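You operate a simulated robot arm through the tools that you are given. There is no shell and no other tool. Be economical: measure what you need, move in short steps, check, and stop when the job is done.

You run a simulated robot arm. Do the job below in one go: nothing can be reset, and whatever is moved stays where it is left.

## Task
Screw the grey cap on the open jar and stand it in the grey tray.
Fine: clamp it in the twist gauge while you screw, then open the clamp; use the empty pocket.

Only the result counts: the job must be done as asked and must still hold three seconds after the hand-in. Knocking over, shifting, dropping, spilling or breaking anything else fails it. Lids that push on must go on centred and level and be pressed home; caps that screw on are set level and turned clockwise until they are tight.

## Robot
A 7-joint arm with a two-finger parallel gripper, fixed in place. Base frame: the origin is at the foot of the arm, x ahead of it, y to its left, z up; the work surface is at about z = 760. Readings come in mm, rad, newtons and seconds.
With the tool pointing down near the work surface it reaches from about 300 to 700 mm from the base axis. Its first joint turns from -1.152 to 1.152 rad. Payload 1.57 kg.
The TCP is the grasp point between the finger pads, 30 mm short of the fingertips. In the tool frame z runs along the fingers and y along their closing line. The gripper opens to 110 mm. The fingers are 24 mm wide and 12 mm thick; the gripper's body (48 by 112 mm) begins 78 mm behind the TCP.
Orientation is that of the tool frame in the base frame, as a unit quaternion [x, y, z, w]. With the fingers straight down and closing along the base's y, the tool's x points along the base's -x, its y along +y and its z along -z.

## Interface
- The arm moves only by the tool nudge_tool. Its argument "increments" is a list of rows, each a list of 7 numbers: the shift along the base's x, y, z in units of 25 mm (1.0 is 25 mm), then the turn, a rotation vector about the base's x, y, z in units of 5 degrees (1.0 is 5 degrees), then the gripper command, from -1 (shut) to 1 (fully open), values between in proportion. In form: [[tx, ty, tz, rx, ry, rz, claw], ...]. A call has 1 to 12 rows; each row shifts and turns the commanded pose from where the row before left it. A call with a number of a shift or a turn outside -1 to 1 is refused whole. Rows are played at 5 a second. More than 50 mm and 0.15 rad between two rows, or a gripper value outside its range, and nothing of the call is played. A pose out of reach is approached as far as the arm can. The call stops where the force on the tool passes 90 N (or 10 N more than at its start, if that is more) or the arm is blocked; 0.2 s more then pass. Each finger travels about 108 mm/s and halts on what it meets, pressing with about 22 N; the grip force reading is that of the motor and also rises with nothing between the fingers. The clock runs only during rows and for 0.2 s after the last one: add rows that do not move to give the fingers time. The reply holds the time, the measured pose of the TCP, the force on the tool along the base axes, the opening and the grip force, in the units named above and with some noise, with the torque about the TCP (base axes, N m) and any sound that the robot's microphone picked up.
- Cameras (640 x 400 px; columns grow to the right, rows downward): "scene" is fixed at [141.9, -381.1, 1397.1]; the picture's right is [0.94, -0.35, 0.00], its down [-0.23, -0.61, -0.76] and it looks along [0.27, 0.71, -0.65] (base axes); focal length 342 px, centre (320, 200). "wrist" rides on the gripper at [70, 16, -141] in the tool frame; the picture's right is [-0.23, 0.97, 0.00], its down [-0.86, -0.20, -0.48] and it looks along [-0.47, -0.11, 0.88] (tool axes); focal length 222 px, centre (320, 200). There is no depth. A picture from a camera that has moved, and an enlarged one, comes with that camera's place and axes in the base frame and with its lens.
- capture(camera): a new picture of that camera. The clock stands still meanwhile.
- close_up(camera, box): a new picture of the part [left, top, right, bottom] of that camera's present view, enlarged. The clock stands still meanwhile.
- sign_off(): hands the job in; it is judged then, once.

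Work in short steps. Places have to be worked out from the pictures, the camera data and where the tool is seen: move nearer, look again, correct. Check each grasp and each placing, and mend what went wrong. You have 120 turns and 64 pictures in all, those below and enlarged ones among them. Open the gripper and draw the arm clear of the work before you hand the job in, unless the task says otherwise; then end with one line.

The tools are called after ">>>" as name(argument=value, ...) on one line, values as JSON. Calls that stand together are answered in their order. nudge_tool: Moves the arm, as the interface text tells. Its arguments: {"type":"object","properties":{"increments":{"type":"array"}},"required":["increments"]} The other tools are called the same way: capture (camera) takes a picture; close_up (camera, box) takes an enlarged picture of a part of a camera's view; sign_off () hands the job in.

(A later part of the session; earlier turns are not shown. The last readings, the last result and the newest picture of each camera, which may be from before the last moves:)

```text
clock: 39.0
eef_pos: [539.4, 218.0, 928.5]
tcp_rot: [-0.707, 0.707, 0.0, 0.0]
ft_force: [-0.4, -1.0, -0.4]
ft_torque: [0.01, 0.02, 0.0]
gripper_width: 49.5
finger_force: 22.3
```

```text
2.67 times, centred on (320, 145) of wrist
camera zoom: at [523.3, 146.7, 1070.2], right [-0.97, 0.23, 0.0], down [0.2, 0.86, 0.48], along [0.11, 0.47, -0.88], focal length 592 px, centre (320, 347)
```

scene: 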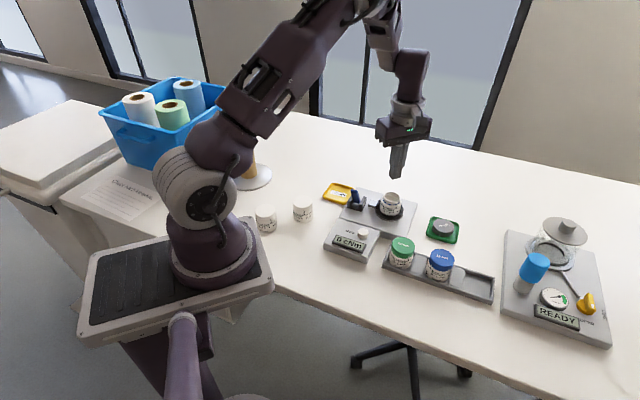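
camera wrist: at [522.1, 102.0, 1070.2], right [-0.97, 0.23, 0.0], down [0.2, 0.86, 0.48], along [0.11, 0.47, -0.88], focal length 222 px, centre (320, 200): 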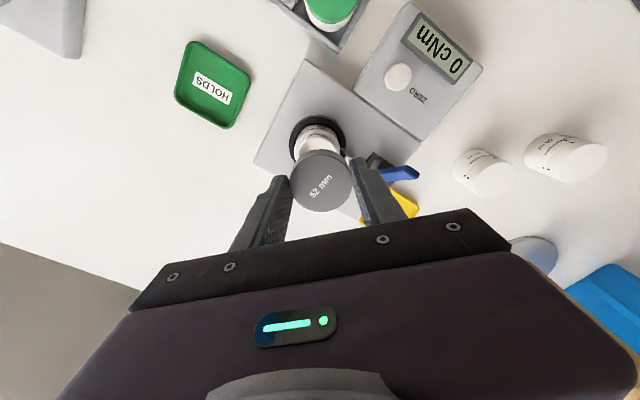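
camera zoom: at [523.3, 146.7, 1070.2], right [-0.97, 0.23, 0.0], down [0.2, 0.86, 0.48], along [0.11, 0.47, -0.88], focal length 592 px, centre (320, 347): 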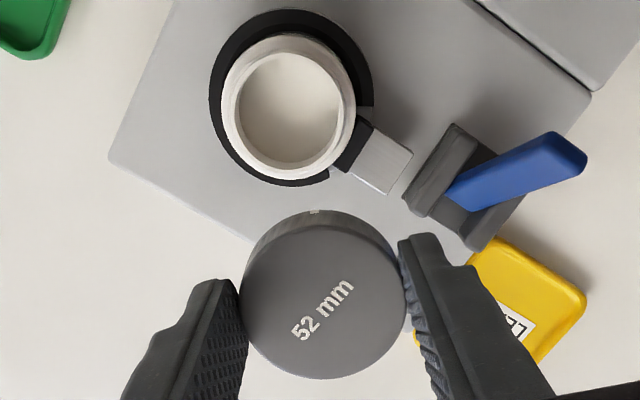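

Relative to the held cap, the jar centre calls for TCP ≈(540.3,171). I go there, lower to z≈893 and check both views.

>>> nudge_tool(increments=[[0, -0.6, 0, 0, 0, 0, -1], [0.04, -0.6, 0, 0, 0, 0, -1], [0, -0.6, 0, 0, 0, 0, -1], [0, -0.08, 0, 0, 0, 0, -1], [0, 0, -0.5, 0, 0, 0, -1], [0, 0, -0.5, 0, 0, 0, -1], [0, 0, -0.4, 0, 0, 0, -1], [0, 0, 0, 0, 0, 0, -1]])

>>> close_up(camera="scene", box=[350, 155, 430, 215])

>>> close_up(camera="wrist", box=[260, 100, 380, 220])

```text
clock: 40.8
eef_pos: [537.3, 169.7, 893.3]
tcp_rot: [-0.707, 0.707, 0.0, -0.001]
ft_force: [-1.1, 0.0, -0.2]
ft_torque: [0.0, -0.03, 0.0]
gripper_width: 49.5
finger_force: 21.8
```

```text
6.67 times, centred on (390, 185) of scene
camera zoom: at [141.9, -381.1, 1397.1], right [0.94, -0.35, 0.0], down [-0.23, -0.61, -0.76], along [0.27, 0.71, -0.65], focal length 2283 px, centre (-147, 300)
```

zoom: 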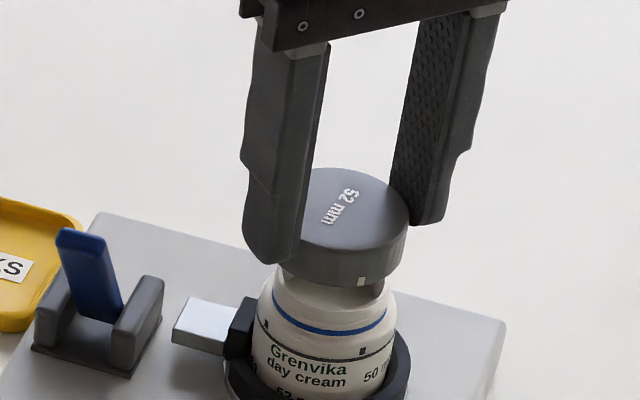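

```text
3.33 times, centred on (320, 160) of wrist
camera zoom: at [523.0, 99.4, 1034.9], right [-0.97, 0.23, 0.0], down [0.2, 0.86, 0.48], along [0.11, 0.47, -0.88], focal length 740 px, centre (320, 333)
```

zoom: 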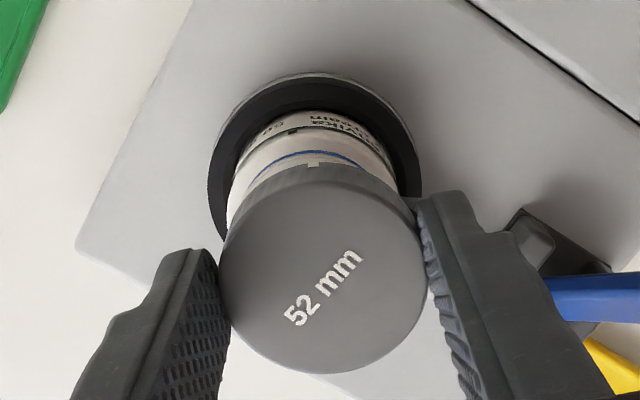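

Both views say the jar lies about 2 mm more to +x. I correct and lower in small steps, watching the force.

>>> nudge_tool(increments=[[0.08, 0.0, 0, 0, 0, 0, -1], [0, 0, -0.1, 0, 0, 0, -1], [0, 0, -0.1, 0, 0, 0, -1]])

>>> nudge_tool(increments=[[0, 0, -0.1, 0, 0, 0, -1], [0, 0, -0.1, 0, 0, 0, -1]])

>>> nudge_tool(increments=[[0, 0, -0.08, 0, 0, 0, -1], [0, 0, 0, 0, 0, 0, -1]])

>>> close_up(camera="scene", box=[350, 155, 430, 215])

```text
clock: 41.6
eef_pos: [540.0, 169.4, 888.1]
tcp_rot: [0.707, -0.707, 0.0, 0.0]
ft_force: [-0.1, 0.1, 0.1]
ft_torque: [0.0, -0.02, 0.0]
gripper_width: 49.6
finger_force: 22.0
```

```text
clock: 42.2
eef_pos: [539.7, 169.3, 883.8]
tcp_rot: [0.707, -0.707, 0.001, 0.0]
ft_force: [-0.7, -0.4, -0.5]
ft_torque: [-0.02, -0.03, -0.01]
gripper_width: 49.2
finger_force: 22.0
```

```text
clock: 42.8
eef_pos: [539.8, 168.9, 881.0]
tcp_rot: [-0.707, 0.707, 0.0, 0.001]
ft_force: [-0.1, 0.1, 0.1]
ft_torque: [0.0, -0.01, 0.04]
gripper_width: 49.3
finger_force: 22.2
```

```text
6.67 times, centred on (390, 185) of scene
camera zoom: at [141.9, -381.1, 1397.1], right [0.94, -0.35, 0.0], down [-0.23, -0.61, -0.76], along [0.27, 0.71, -0.65], focal length 2283 px, centre (-147, 300)
```

zoom: 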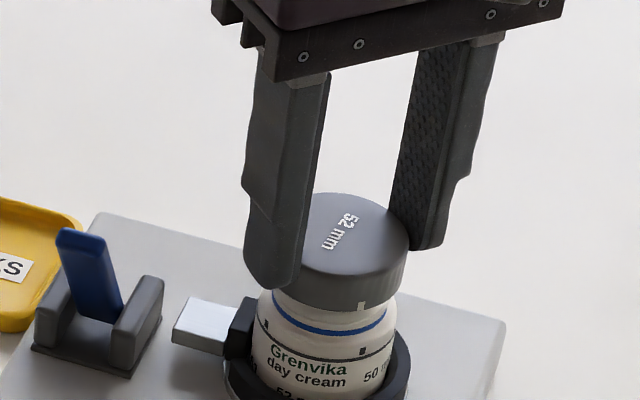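

The cap is already over the rim without contact. I keep lowering in ~1.2 mm steps until I feel the thread.

>>> nudge_tool(increments=[[0, 0, -0.05, 0, 0, 0, -1], [0, 0, 0, 0, 0, 0, -1]])

>>> nudge_tool(increments=[[0, 0, -0.05, 0, 0, 0, -1], [0, 0, 0, 0, 0, 0, -1]])

>>> nudge_tool(increments=[[0, 0, -0.05, 0, 0, 0, -1], [0, 0, 0, 0, 0, 0, -1]])

```text
clock: 43.4
eef_pos: [538.9, 170.0, 879.1]
tcp_rot: [-0.707, 0.707, 0.0, 0.001]
ft_force: [0.1, 0.0, 0.0]
ft_torque: [0.02, -0.01, 0.02]
gripper_width: 49.6
finger_force: 21.8
```

```text
clock: 44.0
eef_pos: [540.1, 169.9, 879.4]
tcp_rot: [-0.707, 0.708, 0.0, 0.0]
ft_force: [0.5, -0.3, -0.2]
ft_torque: [0.04, 0.0, 0.02]
gripper_width: 49.6
finger_force: 22.0
```

```text
clock: 44.6
eef_pos: [539.7, 169.5, 876.9]
tcp_rot: [0.708, -0.707, -0.001, 0.0]
ft_force: [0.3, 0.7, -0.8]
ft_torque: [0.01, 0.03, 0.01]
gripper_width: 49.6
finger_force: 21.9
```

No contact yet; I go on.

>>> nudge_tool(increments=[[0, 0, -0.05, 0, 0, 0, -1], [0, 0, 0, 0, 0, 0, -1]])

>>> nudge_tool(increments=[[0, 0, -0.05, 0, 0, 0, -1], [0, 0, 0, 0, 0, 0, -1]])

>>> nudge_tool(increments=[[0, 0, -0.05, 0, 0, 0, -1], [0, 0, 0, 0, 0, 0, -1]])

>>> close_up(camera="scene", box=[350, 165, 430, 215])

```text
clock: 45.2
eef_pos: [539.9, 170.3, 876.0]
tcp_rot: [0.708, -0.707, 0.001, 0.0]
ft_force: [-0.5, -0.7, -0.1]
ft_torque: [0.03, -0.02, -0.02]
gripper_width: 49.6
finger_force: 21.8
```

```text
clock: 45.8
eef_pos: [540.1, 170.5, 876.1]
tcp_rot: [-0.707, 0.707, 0.0, 0.0]
ft_force: [-0.7, 0.3, 1.0]
ft_torque: [-0.04, 0.01, -0.03]
gripper_width: 49.2
finger_force: 21.6
```

```text
clock: 46.4
eef_pos: [540.4, 169.4, 873.2]
tcp_rot: [-0.707, 0.707, 0.0, -0.001]
ft_force: [-0.8, -0.6, 0.7]
ft_torque: [0.01, -0.01, -0.01]
gripper_width: 49.5
finger_force: 22.1
```

```text
8.00 times, centred on (390, 190) of scene
camera zoom: at [141.9, -381.1, 1397.1], right [0.94, -0.35, 0.0], down [-0.23, -0.61, -0.76], along [0.27, 0.71, -0.65], focal length 2740 px, centre (-240, 280)
```

zoom: 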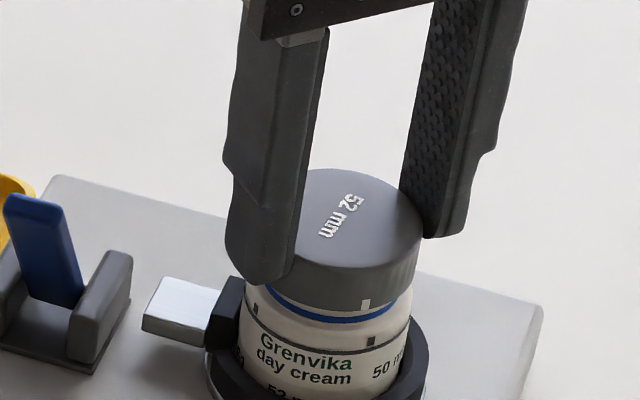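

The cap's edge nears the blue line; still no contact. Continue.

>>> nudge_tool(increments=[[0, 0, -0.05, 0, 0, 0, -1], [0, 0, 0, 0, 0, 0, -1]])

>>> nudge_tool(increments=[[0, 0, -0.05, 0, 0, 0, -1], [0, 0, 0, 0, 0, 0, -1]])

>>> nudge_tool(increments=[[0, 0, -0.05, 0, 0, 0, -1], [0, 0, 0, 0, 0, 0, -1]])

```text
clock: 47.0
eef_pos: [540.7, 169.1, 872.6]
tcp_rot: [0.708, -0.707, 0.0, 0.001]
ft_force: [0.1, -0.2, -0.1]
ft_torque: [0.01, 0.05, 0.01]
gripper_width: 49.6
finger_force: 22.1
```

```text
clock: 47.6
eef_pos: [542.0, 171.3, 871.0]
tcp_rot: [-0.707, 0.707, 0.0, 0.0]
ft_force: [0.0, -0.4, -0.5]
ft_torque: [0.0, 0.0, -0.01]
gripper_width: 49.6
finger_force: 21.6
```

```text
clock: 48.2
eef_pos: [539.9, 169.8, 869.5]
tcp_rot: [0.708, -0.707, 0.0, -0.001]
ft_force: [-0.6, -0.1, 0.3]
ft_torque: [-0.03, 0.01, -0.03]
gripper_width: 49.2
finger_force: 21.9
```

>>> nudge_tool(increments=[[0, 0, -0.05, 0, 0, 0, -1], [0, 0, 0, 0, 0, 0, -1]])

>>> nudge_tool(increments=[[0, 0, -0.05, 0, 0, 0, -1], [0, 0, 0, 0, 0, 0, -1]])

>>> close_up(camera="scene", box=[350, 165, 430, 215])

```text
clock: 48.8
eef_pos: [540.8, 170.3, 869.9]
tcp_rot: [-0.707, 0.707, -0.001, -0.001]
ft_force: [1.5, -5.2, -2.8]
ft_torque: [-0.1, -0.08, 0.01]
gripper_width: 49.6
finger_force: 22.3
```

```text
clock: 49.4
eef_pos: [540.3, 169.9, 867.1]
tcp_rot: [0.707, -0.707, 0.0, 0.0]
ft_force: [1.8, -7.8, 2.4]
ft_torque: [-0.22, -0.09, -0.03]
gripper_width: 49.3
finger_force: 21.8
```

```text
8.00 times, centred on (390, 190) of scene
camera zoom: at [141.9, -381.3, 1397.0], right [0.94, -0.35, 0.0], down [-0.23, -0.61, -0.76], along [0.27, 0.71, -0.65], focal length 2740 px, centre (-240, 280)
```

zoom: 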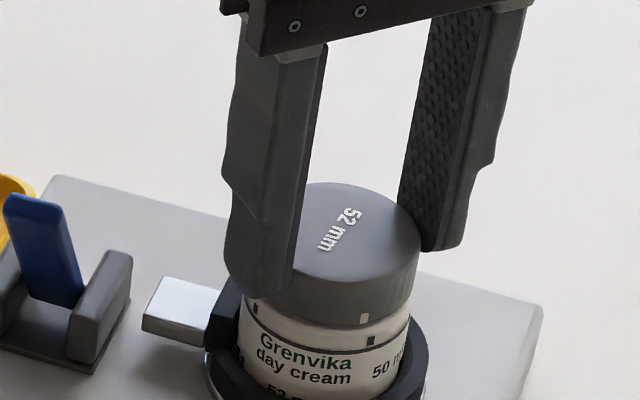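

Contact with a sideways reaction of -8 N in y: the cap sits about 1 mm too far to +y. I correct and re-read.

>>> nudge_tool(increments=[[0.01, -0.04, 0, 0, 0, 0, -1], [0, 0, 0, 0, 0, 0, -1]])

>>> nudge_tool(increments=[[0, 0, -0.03, 0, 0, 0, -1], [0, 0, 0, 0, 0, 0, -1]])

```text
clock: 50.0
eef_pos: [541.5, 169.7, 868.8]
tcp_rot: [0.707, -0.707, -0.001, 0.0]
ft_force: [-0.2, -1.5, 1.9]
ft_torque: [-0.03, 0.07, -0.02]
gripper_width: 49.7
finger_force: 22.1
```

```text
clock: 50.6
eef_pos: [540.7, 169.3, 868.7]
tcp_rot: [0.707, -0.707, 0.0, -0.001]
ft_force: [-5.3, 1.7, 12.3]
ft_torque: [0.16, 0.3, 0.03]
gripper_width: 49.5
finger_force: 21.6
```

It rests on the thread (12 N down). I start turning clockwise.

>>> nudge_tool(increments=[[0, 0, 0, 0, 0, -1, -1], [0, 0, 0, 0, 0, -1, -1], [0, 0, 0, 0, 0, -1, -1], [0, 0, 0, 0, 0, -1, -1], [0, 0, 0, 0, 0, -1, -1], [0, 0, 0, 0, 0, -1, -1]])

>>> nudge_tool(increments=[[0, 0, -0.01, 0, 0, -1, -1], [0, 0, 0, 0, 0, -1, -1], [0, 0, -0.01, 0, 0, -1, -1], [0, 0, 0, 0, 0, -1, -1], [0, 0, -0.01, 0, 0, -1, -1], [0, 0, 0, 0, 0, -1, -1]])

>>> close_up(camera="scene", box=[320, 165, 430, 255])

```text
clock: 52.0
eef_pos: [538.9, 170.0, 866.1]
tcp_rot: [-0.5, 0.866, 0.001, -0.001]
ft_force: [-20.9, 10.0, 12.6]
ft_torque: [0.38, 0.7, 0.09]
gripper_width: 49.7
finger_force: 22.9
```

```text
clock: 53.4
eef_pos: [541.4, 171.3, 866.9]
tcp_rot: [-0.259, 0.966, 0.002, 0.001]
ft_force: [-21.7, 25.4, 1.6]
ft_torque: [0.58, 0.74, 0.07]
gripper_width: 49.8
finger_force: 22.1
```

```text
4.44 times, centred on (375, 210) of scene
camera zoom: at [141.4, -380.5, 1397.3], right [0.94, -0.35, 0.0], down [-0.23, -0.61, -0.76], along [0.27, 0.71, -0.65], focal length 1522 px, centre (76, 156)
```

zoom: 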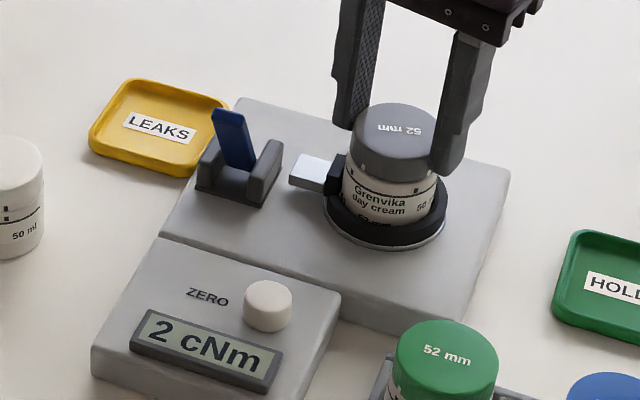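

The gauge reads 2 cNm; sideways force (-22,+25) N has built up as the cap is eccentric to the TCP. I relieve it by shifting along (-x,+y).

>>> nudge_tool(increments=[[-0.06, 0.07, 0, 0, 0, 0, -1], [0, 0, 0, 0, 0, 0, -1]])

>>> nudge_tool(increments=[[-0.04, 0.05, 0, 0, 0, 0, -1], [0, 0, 0, 0, 0, 0, -1]])

```text
clock: 54.0
eef_pos: [539.2, 171.3, 867.7]
tcp_rot: [-0.258, 0.966, 0.0, 0.001]
ft_force: [-9.3, 20.6, -1.3]
ft_torque: [0.56, 0.27, 0.04]
gripper_width: 49.3
finger_force: 21.9
```

```text
clock: 54.6
eef_pos: [539.8, 173.4, 867.9]
tcp_rot: [-0.259, 0.966, 0.0, 0.001]
ft_force: [6.7, 13.5, -1.4]
ft_torque: [0.33, -0.34, -0.03]
gripper_width: 49.5
finger_force: 21.9
```

Partly relieved. I check from both cameras how the cap sits before turning further.

>>> close_up(camera="scene", box=[360, 180, 420, 220])

>>> close_up(camera="wrist", box=[250, 90, 390, 220])

```text
10.00 times, centred on (390, 200) of scene
camera zoom: at [142.1, -380.8, 1397.2], right [0.94, -0.35, 0.0], down [-0.23, -0.61, -0.76], along [0.27, 0.71, -0.65], focal length 3425 px, centre (-380, 200)
```

zoom: 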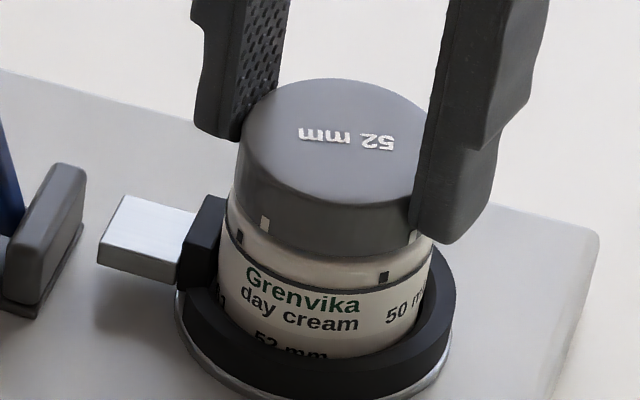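

```text
3.08 times, centred on (320, 155) of wrist
camera zoom: at [471.5, 151.2, 1008.1], right [-0.29, 0.96, 0.0], down [0.84, 0.25, 0.48], along [0.46, 0.14, -0.88], focal length 684 px, centre (320, 338)
```

zoom: 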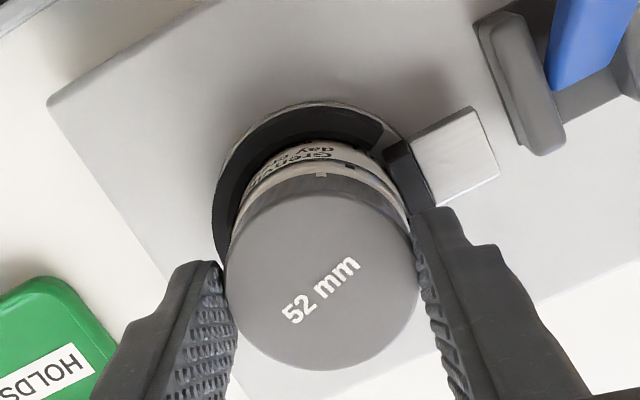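

The cap sits on the thread, seemingly level. I open the fingers slightly to let it settle and re-read the pose before regripping centred.

>>> nudge_tool(increments=[[0, 0, 0, 0, 0, 0, 0.1], [0, 0, 0, 0, 0, 0, 0.1], [0, 0, 0, 0, 0, 0, 0.1]])

>>> nudge_tool(increments=[[0, 0, 0, 0, 0, 0, 0.1]])

>>> nudge_tool(increments=[[0, 0, 0, 0, 0, 0, 0.1]])

>>> close_up(camera="scene", box=[360, 180, 420, 220])

>>> close_up(camera="wrist", box=[250, 90, 390, 220])

```text
clock: 55.4
eef_pos: [538.5, 173.0, 866.7]
tcp_rot: [-0.258, 0.966, 0.0, 0.0]
ft_force: [0.8, 0.0, 1.0]
ft_torque: [0.01, 0.05, 0.0]
gripper_width: 60.5
finger_force: 0.1
```

```text
clock: 55.8
eef_pos: [538.7, 173.1, 866.9]
tcp_rot: [-0.259, 0.966, 0.0, 0.0]
ft_force: [-0.2, 0.1, 0.9]
ft_torque: [-0.01, -0.01, 0.02]
gripper_width: 60.5
finger_force: 0.1
```

```text
clock: 56.2
eef_pos: [538.6, 172.8, 867.4]
tcp_rot: [-0.259, 0.966, 0.0, 0.0]
ft_force: [0.9, -0.1, 0.7]
ft_torque: [0.0, 0.03, -0.01]
gripper_width: 60.5
finger_force: 0.0
```

```text
10.00 times, centred on (390, 200) of scene
camera zoom: at [141.9, -381.1, 1397.1], right [0.94, -0.35, 0.0], down [-0.23, -0.61, -0.76], along [0.27, 0.71, -0.65], focal length 3425 px, centre (-380, 200)
```

zoom: 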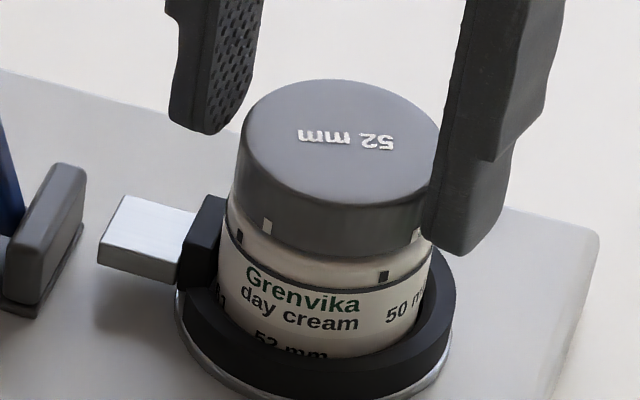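

```text
3.08 times, centred on (320, 155) of wrist
camera zoom: at [470.5, 151.5, 1008.0], right [-0.29, 0.96, 0.0], down [0.84, 0.25, 0.48], along [0.46, 0.14, -0.88], focal length 684 px, centre (320, 338)
```

zoom: 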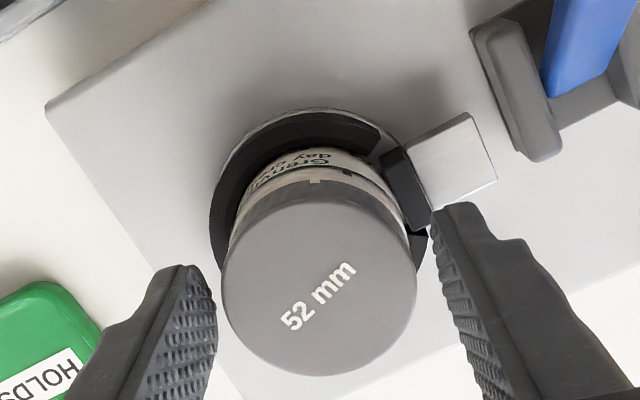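

Vision puts the cap centre near (542,173), the TCP at (538.6,173). I shift +3 mm in x and regrip, reading the side force.

>>> nudge_tool(increments=[[0.12, 0, 0, 0, 0, 0, 0.1], [0, 0, 0, 0, 0, 0, -0.05], [0, 0, 0, 0, 0, 0, -1], [0, 0, 0, 0, 0, 0, -1], [0, 0, 0, 0, 0, 0, -1]])

```text
clock: 57.4
eef_pos: [541.6, 173.9, 867.2]
tcp_rot: [-0.259, 0.966, 0.0, 0.0]
ft_force: [-2.4, 2.4, 0.2]
ft_torque: [0.13, 0.04, 0.02]
gripper_width: 49.5
finger_force: 22.6
```

Only ~3 N side force. I go on turning clockwise in 30° parts.

>>> nudge_tool(increments=[[-0.01, 0.02, 0, 0, 0, -1, -1], [0, 0, 0, 0, 0, -1, -1], [0, 0, 0, 0, 0, -1, -1], [0, 0, -0.01, 0, 0, -1, -1], [0, 0, 0, 0, 0, -1, -1], [0, 0, 0, 0, 0, -1, -1]])

>>> nudge_tool(increments=[[0, 0, -0.01, 0, 0, -1, -1], [0, 0, 0, 0, 0, -1, -1], [0, 0, 0, 0, 0, -1, -1], [0, 0, -0.01, 0, 0, -1, -1], [0, 0, 0, 0, 0, -1, -1], [0, 0, 0, 0, 0, -1, -1]])

```text
clock: 58.8
eef_pos: [541.2, 172.8, 866.4]
tcp_rot: [0.0, 1.0, 0.0, 0.0]
ft_force: [-1.0, 7.9, -0.6]
ft_torque: [0.22, 0.04, -0.01]
gripper_width: 49.7
finger_force: 22.3
```

```text
clock: 60.2
eef_pos: [540.3, 172.9, 866.2]
tcp_rot: [0.259, 0.966, 0.0, 0.0]
ft_force: [-1.8, 9.6, -0.5]
ft_torque: [0.28, 0.07, -0.01]
gripper_width: 49.4
finger_force: 21.7
```

Low forces; I trim y by +1.5 mm and turn on.

>>> nudge_tool(increments=[[0, 0.06, -0.01, 0, 0, -1, -1], [0, 0, 0, 0, 0, -1, -1], [0, 0, 0, 0, 0, -1, -1], [0, 0, -0.01, 0, 0, -1, -1], [0, 0, 0, 0, 0, -1, -1], [0, 0, 0, 0, 0, -1, -1]])

>>> nudge_tool(increments=[[0, 0, -0.01, 0, 0, -1, -1], [0, 0, 0, 0, 0, -1, -1], [0, 0, 0, 0, 0, -1, -1], [0, 0, -0.01, 0, 0, -1, -1], [0, 0, 0, 0, 0, -1, -1], [0, 0, 0, 0, 0, -1, -1]])

>>> close_up(camera="scene", box=[320, 175, 430, 255])

```text
clock: 61.6
eef_pos: [540.8, 174.1, 866.6]
tcp_rot: [0.501, 0.865, -0.001, 0.0]
ft_force: [-0.4, -9.3, 2.5]
ft_torque: [-0.37, 0.06, 0.02]
gripper_width: 49.5
finger_force: 22.1
```

```text
clock: 63.0
eef_pos: [542.2, 174.1, 864.8]
tcp_rot: [0.708, 0.707, 0.0, 0.0]
ft_force: [0.6, -13.7, 3.2]
ft_torque: [-0.48, -0.03, 0.01]
gripper_width: 49.3
finger_force: 22.3
```

```text
5.00 times, centred on (375, 215) of scene
camera zoom: at [141.8, -381.5, 1397.0], right [0.94, -0.35, 0.0], down [-0.23, -0.61, -0.76], along [0.27, 0.71, -0.65], focal length 1713 px, centre (45, 125)
```

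zoom: 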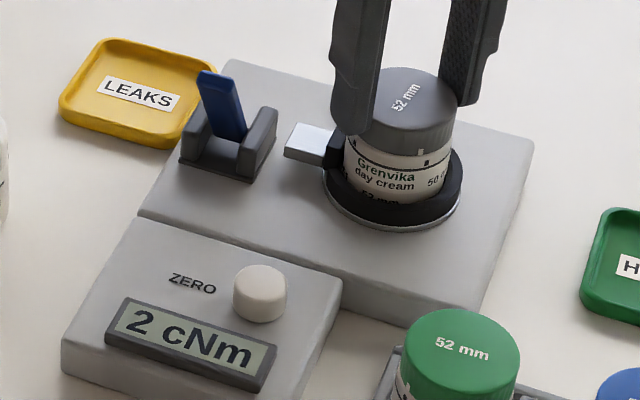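

Cap has gone half a turn with gauge at 2 cNm (free running). I trim y by -1.2 mm and try turning past -90°.

>>> nudge_tool(increments=[[0, -0.05, -0.01, 0, 0, -1, -1], [0, 0, 0, 0, 0, -1, -1], [0, 0, 0, 0, 0, -1, -1], [0, 0, -0.01, 0, 0, -1, -1], [0, 0, 0, 0, 0, -1, -1], [0, 0, 0, 0, 0, -1, -1]])

>>> nudge_tool(increments=[[0, 0, -0.01, 0, 0, -1, -1], [0, 0, 0, 0, 0, -1, -1], [0, 0, 0, 0, 0, -1, -1], [0, 0, -0.01, 0, 0, -1, -1], [0, 0, 0, 0, 0, -1, -1], [0, 0, 0, 0, 0, -1, -1]])

```text
clock: 64.4
eef_pos: [542.4, 173.6, 865.2]
tcp_rot: [0.866, 0.499, 0.001, 0.0]
ft_force: [6.0, 5.7, 1.7]
ft_torque: [0.35, -0.4, 0.0]
gripper_width: 49.3
finger_force: 22.2
```

```text
clock: 65.8
eef_pos: [541.6, 173.1, 863.4]
tcp_rot: [0.966, 0.258, 0.001, -0.001]
ft_force: [10.1, 9.7, 1.3]
ft_torque: [0.39, -0.38, 0.0]
gripper_width: 49.3
finger_force: 21.5
```

Reaches -150° fine (240° turned so far). Trim and another 20°.

>>> nudge_tool(increments=[[0.03, 0.03, -0.01, 0, 0, -1, -1], [0, 0, 0, 0, 0, -1, -1], [0, 0, -0.01, 0, 0, -1, -1], [0, 0, 0, 0, 0, -1, -1]])

>>> close_up(camera="scene", box=[320, 175, 430, 255])

```text
clock: 66.8
eef_pos: [541.0, 173.6, 863.6]
tcp_rot: [0.996, 0.086, -0.001, 0.001]
ft_force: [2.5, 0.3, 3.4]
ft_torque: [-0.02, -0.17, 0.02]
gripper_width: 49.4
finger_force: 22.1
```

```text
5.00 times, centred on (375, 215) of scene
camera zoom: at [141.9, -381.2, 1397.1], right [0.94, -0.35, 0.0], down [-0.23, -0.61, -0.76], along [0.27, 0.71, -0.65], focal length 1713 px, centre (45, 125)
```

zoom: 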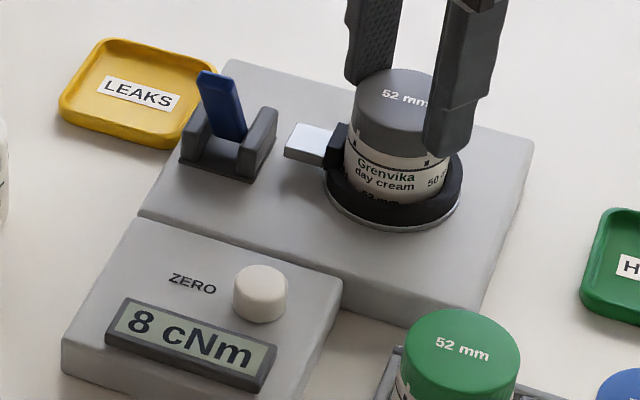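

The gauge has risen to 8 cNm. I turn another 10° and look at torque.

>>> nudge_tool(increments=[[0, 0, 0, 0, 0, -1, -1], [0, 0, 0, 0, 0, -1, -1]])

>>> nudge_tool(increments=[[0, 0, 0, 0, 0, -1, -1], [0, 0, 0, 0, 0, -1, -1]])

>>> close_up(camera="scene", box=[320, 175, 430, 255])

```text
clock: 67.4
eef_pos: [541.3, 173.1, 864.0]
tcp_rot: [1.0, -0.001, 0.001, 0.001]
ft_force: [-0.7, -3.6, 2.9]
ft_torque: [-0.12, 0.09, 0.38]
gripper_width: 49.8
finger_force: 22.1
```

```text
clock: 68.0
eef_pos: [540.3, 173.8, 862.8]
tcp_rot: [0.996, -0.088, -0.001, 0.0]
ft_force: [-1.1, -2.9, 1.0]
ft_torque: [-0.2, 0.16, 0.4]
gripper_width: 49.6
finger_force: 21.5
```

```text
5.00 times, centred on (375, 215) of scene
camera zoom: at [141.8, -381.2, 1397.1], right [0.94, -0.35, 0.0], down [-0.23, -0.61, -0.76], along [0.27, 0.71, -0.65], focal length 1713 px, centre (45, 125)
```

zoom: 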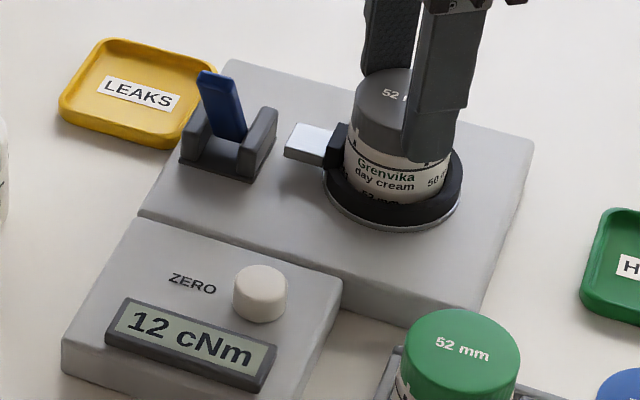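

Tool torque is at 0.40 N m and the gauge shows 12 cNm. I turn another 10° to see whether it rises, slips or holds.

>>> nudge_tool(increments=[[0, 0, 0, 0, 0, -1, -1], [0, 0, 0, 0, 0, 0, -1]])

>>> nudge_tool(increments=[[0, 0, 0, 0, 0, -1, -1], [0, 0, 0, 0, 0, 0, -1]])

>>> close_up(camera="scene", box=[320, 175, 430, 255])

```text
clock: 68.6
eef_pos: [541.3, 174.2, 862.4]
tcp_rot: [0.996, -0.087, 0.0, -0.001]
ft_force: [-6.4, -6.3, 0.4]
ft_torque: [-0.28, 0.4, 0.24]
gripper_width: 49.5
finger_force: 22.2
out of reach, approached as far as the arm can: row 1
```

```text
clock: 69.2
eef_pos: [540.7, 173.8, 862.6]
tcp_rot: [0.996, -0.087, -0.001, 0.0]
ft_force: [-9.4, -8.0, -0.4]
ft_torque: [-0.26, 0.47, 0.12]
gripper_width: 49.6
finger_force: 21.8
out of reach, approached as far as the arm can: row 1
```

```text
5.00 times, centred on (375, 215) of scene
camera zoom: at [141.7, -381.3, 1397.0], right [0.94, -0.35, 0.0], down [-0.23, -0.61, -0.76], along [0.27, 0.71, -0.65], focal length 1713 px, centre (45, 125)
```

zoom: 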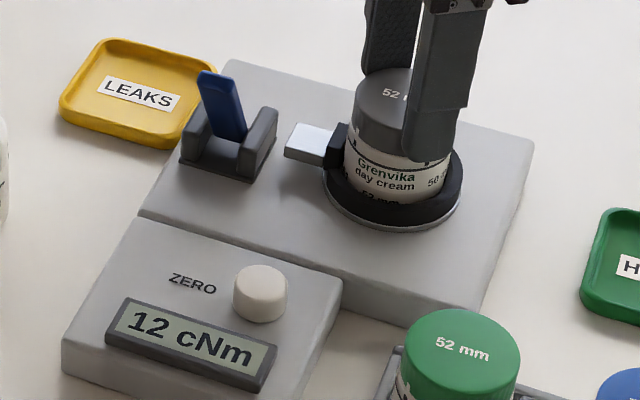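

The wrist has hit its joint limit at about -190°. I open, rotate back 120° around the cap, and regrip to tighten.

>>> nudge_tool(increments=[[0, 0, 0, 0, 0, 0, 0.15], [0, 0, 0, 0, 0, 0, 0.15], [0, 0, 0, 0, 0, 1, 0.15], [0, 0, 0, 0, 0, 1, 0.15], [0, 0, 0, 0, 0, 1, 0.15], [0, 0, 0, 0, 0, 1, 0.15], [0, 0, 0, 0, 0, 1, 0.15], [0, 0, 0, 0, 0, 1, 0.15], [0, 0, 0, 0, 0, 1, 0.15], [0, 0, 0, 0, 0, 1, 0.15], [0, 0, 0, 0, 0, 1, 0.15], [0, 0, 0, 0, 0, 1, 0.15]])

>>> nudge_tool(increments=[[0, 0, 0, 0, 0, 1, 0.15], [0, 0, 0, 0, 0, 1, 0.15], [0, 0, 0, 0, 0, 1, 0.15], [0, 0, 0, 0, 0, 1, 0.15], [0, 0, 0, 0, 0, 1, 0.15], [0, 0, 0, 0, 0, 1, 0.15], [0, 0, 0, 0, 0, 1, 0.15], [0, 0, 0, 0, 0, 1, 0.15], [0, 0, 0, 0, 0, 1, 0.15], [0, 0, 0, 0, 0, 1, 0.15], [0, 0, 0, 0, 0, 1, 0.15], [0, 0, 0, 0, 0, 1, 0.15]])

>>> close_up(camera="scene", box=[360, 180, 420, 220])

```text
clock: 71.8
eef_pos: [543.0, 173.3, 863.9]
tcp_rot: [0.939, 0.343, -0.001, 0.0]
ft_force: [-0.8, 0.3, -0.7]
ft_torque: [0.01, 0.01, -0.03]
gripper_width: 63.2
finger_force: 0.0
```

```text
clock: 74.4
eef_pos: [542.5, 174.7, 864.1]
tcp_rot: [0.642, 0.767, 0.0, 0.0]
ft_force: [-0.1, 0.1, 1.4]
ft_torque: [0.01, -0.05, -0.02]
gripper_width: 63.1
finger_force: 0.1
```

```text
10.00 times, centred on (390, 200) of scene
camera zoom: at [141.9, -381.1, 1397.1], right [0.94, -0.35, 0.0], down [-0.23, -0.61, -0.76], along [0.27, 0.71, -0.65], focal length 3425 px, centre (-380, 200)
```

zoom: 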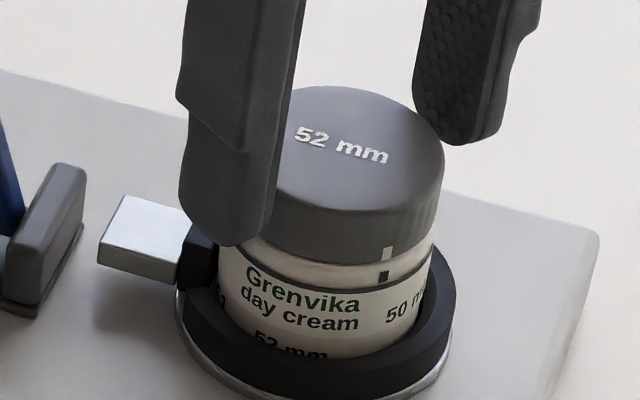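

The cap's tick now lines up with the jar's mark, like on the finished jars. I regrip and twist once more to confirm it's tight, reading the torque.

>>> nudge_tool(increments=[[0, -0.04, 0, 0, 0, 0, 0], [0, 0, 0, 0, 0, 0, -1], [0, 0, 0, 0, 0, 0, -1], [0, 0, 0, 0, 0, 0, -1]])

>>> nudge_tool(increments=[[0, 0, 0, 0, 0, -1, -1]])

>>> nudge_tool(increments=[[0, 0, 0, 0, 0, -1, -1]])

>>> nudge_tool(increments=[[0, 0, 0, 0, 0, -1, -1]])

>>> nudge_tool(increments=[[0, 0, 0, 0, 0, -1, -1]])

>>> close_up(camera="scene", box=[320, 175, 430, 255])

```text
clock: 75.4
eef_pos: [541.3, 172.8, 864.5]
tcp_rot: [0.642, 0.766, -0.001, -0.001]
ft_force: [-5.0, -0.5, 0.2]
ft_torque: [-0.04, 0.12, 0.01]
gripper_width: 49.4
finger_force: 22.1
```

```text
clock: 75.8
eef_pos: [540.8, 172.5, 864.2]
tcp_rot: [0.676, 0.737, -0.001, -0.001]
ft_force: [-6.7, -3.4, 0.5]
ft_torque: [-0.08, 0.18, 0.53]
gripper_width: 49.5
finger_force: 21.8
```

```text
clock: 76.2
eef_pos: [542.3, 173.8, 863.7]
tcp_rot: [0.707, 0.707, -0.001, -0.001]
ft_force: [-7.9, -2.5, -0.1]
ft_torque: [-0.14, 0.23, 0.4]
gripper_width: 49.7
finger_force: 21.7
```

```text
clock: 76.6
eef_pos: [541.4, 173.3, 864.2]
tcp_rot: [0.738, 0.675, -0.002, 0.0]
ft_force: [-7.5, -2.2, 0.6]
ft_torque: [0.02, 0.2, 0.29]
gripper_width: 49.8
finger_force: 22.5
```

```text
clock: 77.0
eef_pos: [540.9, 172.4, 863.6]
tcp_rot: [0.766, 0.643, -0.001, 0.0]
ft_force: [-10.2, -2.7, 0.9]
ft_torque: [-0.07, 0.28, 0.42]
gripper_width: 49.5
finger_force: 22.1
```

```text
5.00 times, centred on (375, 215) of scene
camera zoom: at [141.6, -381.2, 1397.1], right [0.94, -0.35, 0.0], down [-0.23, -0.61, -0.76], along [0.27, 0.71, -0.65], focal length 1713 px, centre (45, 125)
```

zoom: 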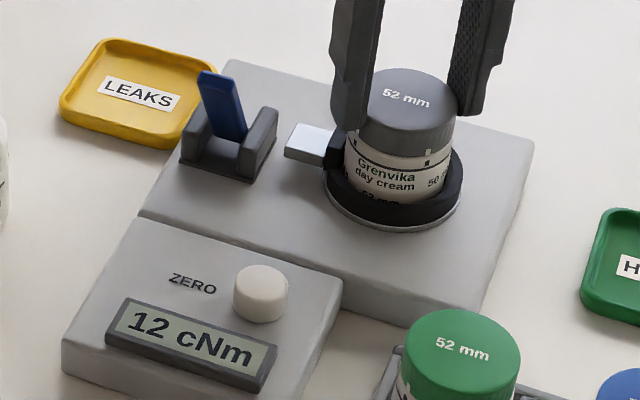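

The fingers slip at ~0.45 N m while the cap and mark stay put: it is tight. I open, rise, and move to the (-,-) side of the lever with shut fingers at yaw -135°.

>>> nudge_tool(increments=[[0, 0, 0, 0, 0, 0, 0.3], [0, 0, 0, 0, 0, 0, 0.3], [0, 0, 1, 0, 0, 0, 0.3], [0, 0, 1, 0, 0, 0, 0.3], [0, 0, 0.7, 0, 0, 0, -1], [-0.66, 0.03, 0, 0, 0, -1, -1], [-0.66, 0.03, 0, 0, 0, -1, -1], [-0.66, 0.03, 0, 0, 0, -1, -1], [-0.66, 0.03, 0, 0, 0, -1, -1], [-0.66, 0.03, 0, 0, 0, -1, -1], [-0.66, 0.03, 0, 0, 0, -1, -1], [-0.66, 0.03, 0, 0, 0, -1, -1]])

>>> close_up(camera="scene", box=[310, 135, 430, 225])

```text
clock: 79.6
eef_pos: [425.4, 178.3, 932.7]
tcp_rot: [0.925, 0.381, 0.001, 0.0]
ft_force: [-0.4, -0.1, -0.7]
ft_torque: [0.01, -0.01, 0.02]
gripper_width: 0.0
finger_force: 21.2
```

```text
4.44 times, centred on (370, 180) of scene
camera zoom: at [141.9, -381.1, 1397.1], right [0.94, -0.35, 0.0], down [-0.23, -0.61, -0.76], along [0.27, 0.71, -0.65], focal length 1522 px, centre (98, 289)
```

zoom: 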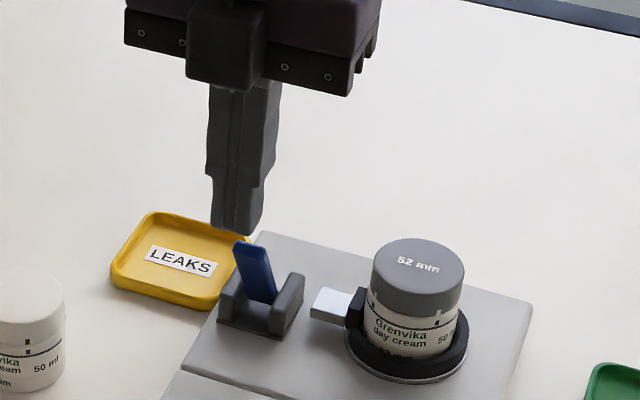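

The capped jar looks level. I descend to tip z≈847 and push the lever toward (+,+) in steps.

>>> nudge_tool(increments=[[0, 0, -0.8, 0, 0, 0, -1], [0, 0, -0.8, 0, 0, 0, -1], [0, 0, -0.6, 0, 0, 0, -1], [0.3, 0.3, 0, 0, 0, 0, -1], [0.2, 0.2, 0, 0, 0, 0, -1]])

>>> nudge_tool(increments=[[0.2, 0.2, 0, 0, 0, 0, -1], [0.2, 0.2, 0, 0, 0, 0, -1]])

>>> nudge_tool(increments=[[0.2, 0.2, 0, 0, 0, 0, -1], [0.2, 0.2, 0, 0, 0, 0, -1]])

>>> close_up(camera="scene", box=[330, 165, 430, 225])

```text
clock: 80.8
eef_pos: [439.1, 190.6, 877.3]
tcp_rot: [0.924, 0.383, 0.001, 0.0]
ft_force: [0.1, 0.0, 0.3]
ft_torque: [0.02, -0.01, -0.02]
gripper_width: 0.2
finger_force: 20.8
```

```text
clock: 81.4
eef_pos: [448.0, 201.0, 876.5]
tcp_rot: [0.924, 0.383, -0.001, 0.001]
ft_force: [-0.4, -0.1, -0.7]
ft_torque: [-0.07, 0.0, -0.01]
gripper_width: 0.0
finger_force: 21.7
```

```text
clock: 82.0
eef_pos: [458.1, 210.1, 878.0]
tcp_rot: [0.924, 0.383, 0.0, 0.0]
ft_force: [0.2, -0.3, 0.1]
ft_torque: [-0.03, 0.0, -0.01]
gripper_width: 0.0
finger_force: 21.0
```

```text
6.40 times, centred on (380, 195) of scene
camera zoom: at [141.9, -381.1, 1397.1], right [0.94, -0.35, 0.0], down [-0.23, -0.61, -0.76], along [0.27, 0.71, -0.65], focal length 2192 px, centre (-64, 232)
```

zoom: 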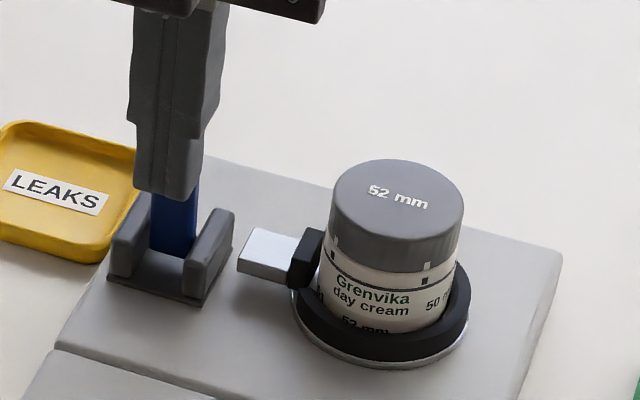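

The lever moves without much force and the pad retracts. I push on up to the known open stop at ≈(481,233).

>>> nudge_tool(increments=[[0.22, 0.22, 0, 0, 0, 0, -1], [0.22, 0.22, 0, 0, 0, 0, -1], [0.22, 0.22, 0, 0, 0, 0, -1], [0.15, 0.15, 0, 0, 0, 0, -1], [0, 0, 0, 0, 0, 0, -1]])

>>> nudge_tool(increments=[[0.08, 0.08, 0, 0, 0, 0, -1], [0, 0, 0, 0, 0, 0, -1]])

```text
clock: 83.2
eef_pos: [477.3, 231.7, 877.9]
tcp_rot: [0.924, 0.383, 0.0, 0.0]
ft_force: [-0.3, -0.7, -0.4]
ft_torque: [-0.01, 0.0, 0.01]
gripper_width: 0.3
finger_force: 21.6
```

```text
clock: 83.8
eef_pos: [480.8, 232.8, 877.7]
tcp_rot: [0.924, 0.383, -0.001, 0.001]
ft_force: [-4.5, -3.1, 2.7]
ft_torque: [-0.1, 0.05, 0.03]
gripper_width: 0.0
finger_force: 21.1
```

The lever is back at its open stop. I back off, rise, open, and start moving toward the jar, yawing to -45°.

>>> nudge_tool(increments=[[-0.5, -0.5, 0, 0, 0, 0, -1], [0, 0, 1, 0, 0, 0, -1], [0, 0, 1, 0, 0, 0, -1], [0, 0, 0.4, 0, 0, 1, 0.3], [0.5, -0.3, 0, 0, 0, 1, 0.3], [0.5, -0.3, 0, 0, 0, 1, 0.3], [0.5, -0.3, 0, 0, 0, 1, 0.3], [0.5, -0.3, 0, 0, 0, 1, 0.3], [0.5, -0.3, 0, 0, 0, 1, 0.3], [0.3, -0.3, 0, 0, 0, 1, 0.3], [0.12, -0.1, 0, 0, 0, 1, 0.3], [0, 0, 0, 0, 0, 1, 0.3]])

>>> nudge_tool(increments=[[0, 0, 0, 0, 0, 1, 0.3], [0, 0, 0, 0, 0, 1, 0.3], [0, 0, 0, 0, 0, 1, 0.3], [0, 0, 0, 0, 0, 1, 0.3], [0, 0, 0, 0, 0, 1, 0.3], [0, 0, 0, 0, 0, 1, 0.3], [0, 0, 0, 0, 0, 1, 0.3], [0, 0, 0, 0, 0, 1, 0.3], [0, 0, 0, 0, 0, 1, 0.3], [0, 0, 0, 0, 0, 0, 0.3]])

>>> close_up(camera="scene", box=[325, 145, 435, 245])

```text
clock: 86.4
eef_pos: [542.1, 173.2, 936.3]
tcp_rot: [0.707, 0.707, -0.001, -0.001]
ft_force: [-0.4, 0.2, 0.4]
ft_torque: [-0.01, 0.0, 0.01]
gripper_width: 71.6
finger_force: 0.1
```

```text
clock: 88.6
eef_pos: [540.7, 172.7, 936.9]
tcp_rot: [0.382, 0.924, 0.001, -0.001]
ft_force: [0.5, -0.3, -0.6]
ft_torque: [-0.02, 0.02, 0.0]
gripper_width: 71.2
finger_force: 0.0
```

```text
4.00 times, centred on (380, 195) of scene
camera zoom: at [141.9, -381.1, 1397.1], right [0.94, -0.35, 0.0], down [-0.23, -0.61, -0.76], along [0.27, 0.71, -0.65], focal length 1370 px, centre (80, 220)
```

zoom: 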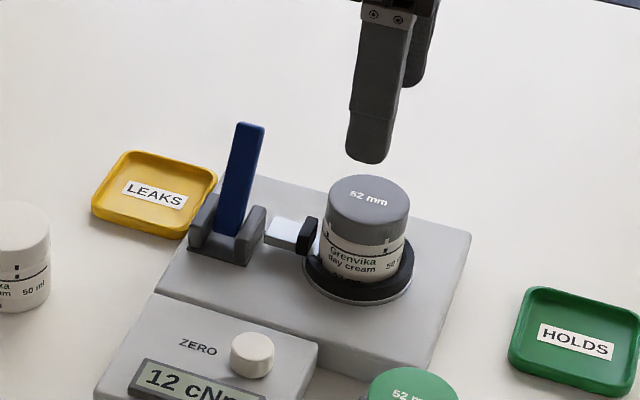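

The clamp is open. I descend to z≈862 and grip the cap.

>>> nudge_tool(increments=[[0, 0, -0.8, 0, 0, 0, 0.3], [0, 0, -0.8, 0, 0, 0, 0.3], [0, 0, -0.7, 0, 0, 0, 0.3], [0, 0, -0.4, 0, 0, 0, 0.3], [0, 0, -0.3, 0, 0, 0, 0.3], [0, 0, 0, 0, 0, 0, 0], [0, 0, 0, 0, 0, 0, -1], [0, 0, 0, 0, 0, 0, -1], [0, 0, 0, 0, 0, 0, -1]])

>>> nudge_tool(increments=[[0, 0, 0.1, 0, 0, 0, -1], [0, 0, 0.1, 0, 0, 0, -1], [0, 0, 0.2, 0, 0, 0, -1], [0, 0, 0.3, 0, 0, 0, -1], [0, 0, 0.3, 0, 0, 0, -1]])

>>> close_up(camera="scene", box=[325, 145, 435, 245])

```text
clock: 90.6
eef_pos: [541.8, 172.8, 861.0]
tcp_rot: [0.382, 0.924, 0.0, 0.0]
ft_force: [-0.2, 0.8, 0.1]
ft_torque: [0.05, 0.03, 0.0]
gripper_width: 49.4
finger_force: 22.6
```

```text
clock: 91.8
eef_pos: [540.8, 173.0, 886.2]
tcp_rot: [0.382, 0.924, 0.0, 0.0]
ft_force: [0.0, 0.5, -1.2]
ft_torque: [0.01, -0.01, -0.02]
gripper_width: 49.5
finger_force: 21.7
```

```text
4.00 times, centred on (380, 195) of scene
camera zoom: at [141.9, -381.1, 1397.1], right [0.94, -0.35, 0.0], down [-0.23, -0.61, -0.76], along [0.27, 0.71, -0.65], focal length 1370 px, centre (80, 220)
```

zoom: 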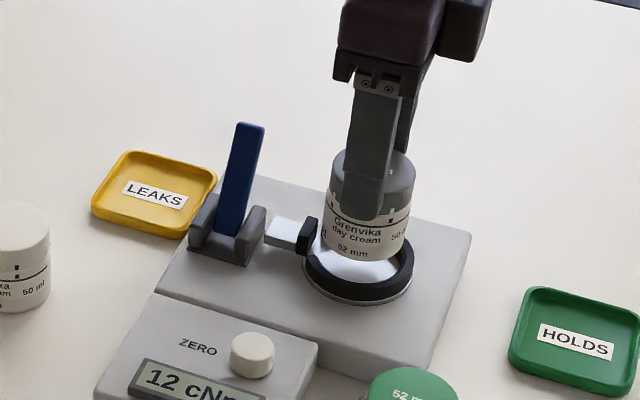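

The jar is lifted by the cap, mark still aligned. I raise it and carry it to just beyond the empty pocket so the wrist camera can see the pocket.

>>> nudge_tool(increments=[[0, 0, 0.5, 0, 0, 0, -1], [0, 0, 0.7, 0, 0, 0, -1], [0, 0, 0.7, 0, 0, 0, -1], [0, 0, 0.5, 0, 0, 0, -1], [0.15, -0.4, 0, 0, 0, 0, -1], [0.25, -0.7, 0, 0, 0, 0, -1], [0.25, -0.8, 0, 0, 0, 0, -1], [0.25, -0.8, 0, 0, 0, 0, -1], [0.25, -0.8, 0, 0, 0, 0, -1], [0.25, -0.8, 0, 0, 0, 0, -1], [0.25, -0.8, 0, 0, 0, 0, -1], [0.25, -0.8, 0, 0, 0, 0, -1]])

>>> nudge_tool(increments=[[0.25, -0.8, 0, 0, 0, 0, -1], [0.25, -0.8, 0, 0, 0, 0, -1], [0.25, -0.8, 0, 0, 0, 0, -1], [0.25, -0.8, 0, 0, 0, 0, -1], [0.25, -0.8, 0, 0, 0, 0, -1], [0.25, -0.8, 0, 0, 0, 0, -1], [0.25, -0.8, 0, 0, 0, 0, -1], [0.15, -0.5, 0, 0, 0, 0, -1], [0, 0, 0, 0, 0, 0, -1]])

>>> close_up(camera="wrist", box=[220, 30, 420, 220])

```text
clock: 94.4
eef_pos: [589.1, 26.3, 945.7]
tcp_rot: [0.383, 0.924, 0.001, -0.001]
ft_force: [-0.2, -0.2, -0.8]
ft_torque: [-0.01, -0.02, -0.01]
gripper_width: 49.7
finger_force: 22.1
```

```text
clock: 96.4
eef_pos: [635.6, -125.6, 947.0]
tcp_rot: [0.383, 0.924, 0.0, 0.0]
ft_force: [0.0, 0.4, -0.9]
ft_torque: [-0.03, -0.03, 0.0]
gripper_width: 49.6
finger_force: 22.6
```

```text
2.11 times, centred on (320, 125) of wrist
camera zoom: at [599.4, -65.6, 1087.5], right [0.85, 0.53, 0.0], down [0.46, -0.75, 0.48], along [0.25, -0.41, -0.88], focal length 468 px, centre (320, 358)
```

zoom: 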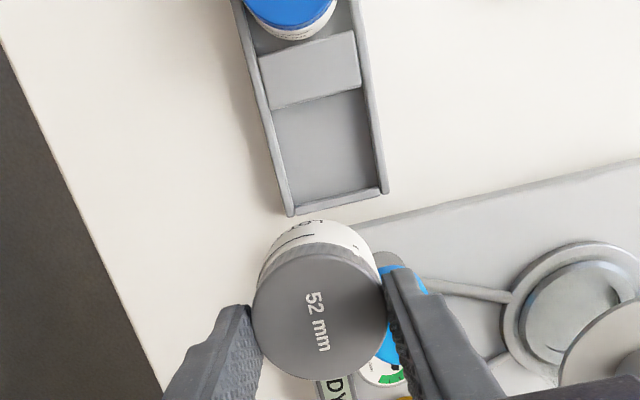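

Pocket is seen clearly; relative to the held jar it is at about (-19,+38) mm. I move over it and lower to z≈868, then check.

>>> nudge_tool(increments=[[-0.2, 0.4, 0, 0, 0, 0, -1], [-0.25, 0.5, 0, 0, 0, 0, -1], [-0.25, 0.5, 0, 0, 0, 0, -1], [-0.05, 0.12, 0, 0, 0, 0, -1], [0, 0, -0.7, 0, 0, 0, -1], [0, 0, -0.8, 0, 0, 0, -1], [0, 0, -0.8, 0, 0, 0, -1], [0, 0, -0.5, 0, 0, 0, -1], [0, 0, -0.3, 0, 0, 0, -1], [0, 0, 0, 0, 0, 0, -1]])

>>> close_up(camera="scene", box=[400, 210, 510, 305])

```text
clock: 98.6
eef_pos: [617.8, -89.3, 867.7]
tcp_rot: [0.383, 0.924, 0.0, -0.001]
ft_force: [-0.5, -0.1, -0.2]
ft_torque: [0.01, -0.02, 0.01]
gripper_width: 49.6
finger_force: 22.6
```

```text
4.21 times, centred on (455, 258) of scene
camera zoom: at [141.9, -381.1, 1397.1], right [0.94, -0.35, 0.0], down [-0.23, -0.61, -0.76], along [0.27, 0.71, -0.65], focal length 1442 px, centre (-248, -42)
```

zoom: 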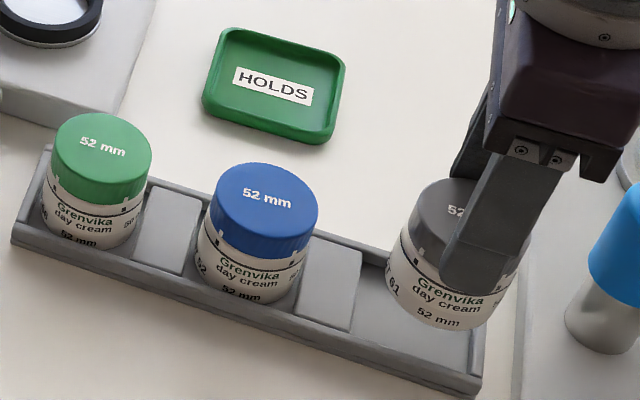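

The jar is above the pocket and lines up with it. I nudge 1 mm back along the tray and lower in steps, watching the force.

>>> nudge_tool(increments=[[-0.05, 0.05, 0, 0, 0, 0, -1], [0, 0, -0.2, 0, 0, 0, -1], [0, 0, -0.1, 0, 0, 0, -1]])

>>> nudge_tool(increments=[[0, 0, -0.1, 0, 0, 0, -1], [0, 0, -0.1, 0, 0, 0, -1]])

>>> nudge_tool(increments=[[0, 0, -0.1, 0, 0, 0, -1]])

>>> nudge_tool(increments=[[0, 0, -0.08, 0, 0, 0, -1]])

```text
clock: 99.4
eef_pos: [615.7, -88.6, 859.6]
tcp_rot: [0.383, 0.924, 0.001, 0.0]
ft_force: [-1.1, -0.1, -1.4]
ft_torque: [0.02, 0.02, 0.0]
gripper_width: 49.4
finger_force: 21.8
```

```text
clock: 100.0
eef_pos: [617.0, -88.4, 856.3]
tcp_rot: [0.383, 0.924, 0.001, 0.0]
ft_force: [0.1, 0.2, -1.9]
ft_torque: [-0.03, 0.01, 0.0]
gripper_width: 49.7
finger_force: 21.8
```

```text
clock: 100.4
eef_pos: [616.9, -88.5, 853.9]
tcp_rot: [0.383, 0.924, 0.001, 0.0]
ft_force: [0.0, 0.2, 0.4]
ft_torque: [-0.01, 0.01, -0.03]
gripper_width: 49.9
finger_force: 22.5
```

```text
clock: 100.8
eef_pos: [614.9, -87.9, 851.8]
tcp_rot: [0.383, 0.924, 0.001, -0.001]
ft_force: [-0.2, -0.6, -0.6]
ft_torque: [0.05, 0.0, 0.02]
gripper_width: 49.6
finger_force: 21.9
```

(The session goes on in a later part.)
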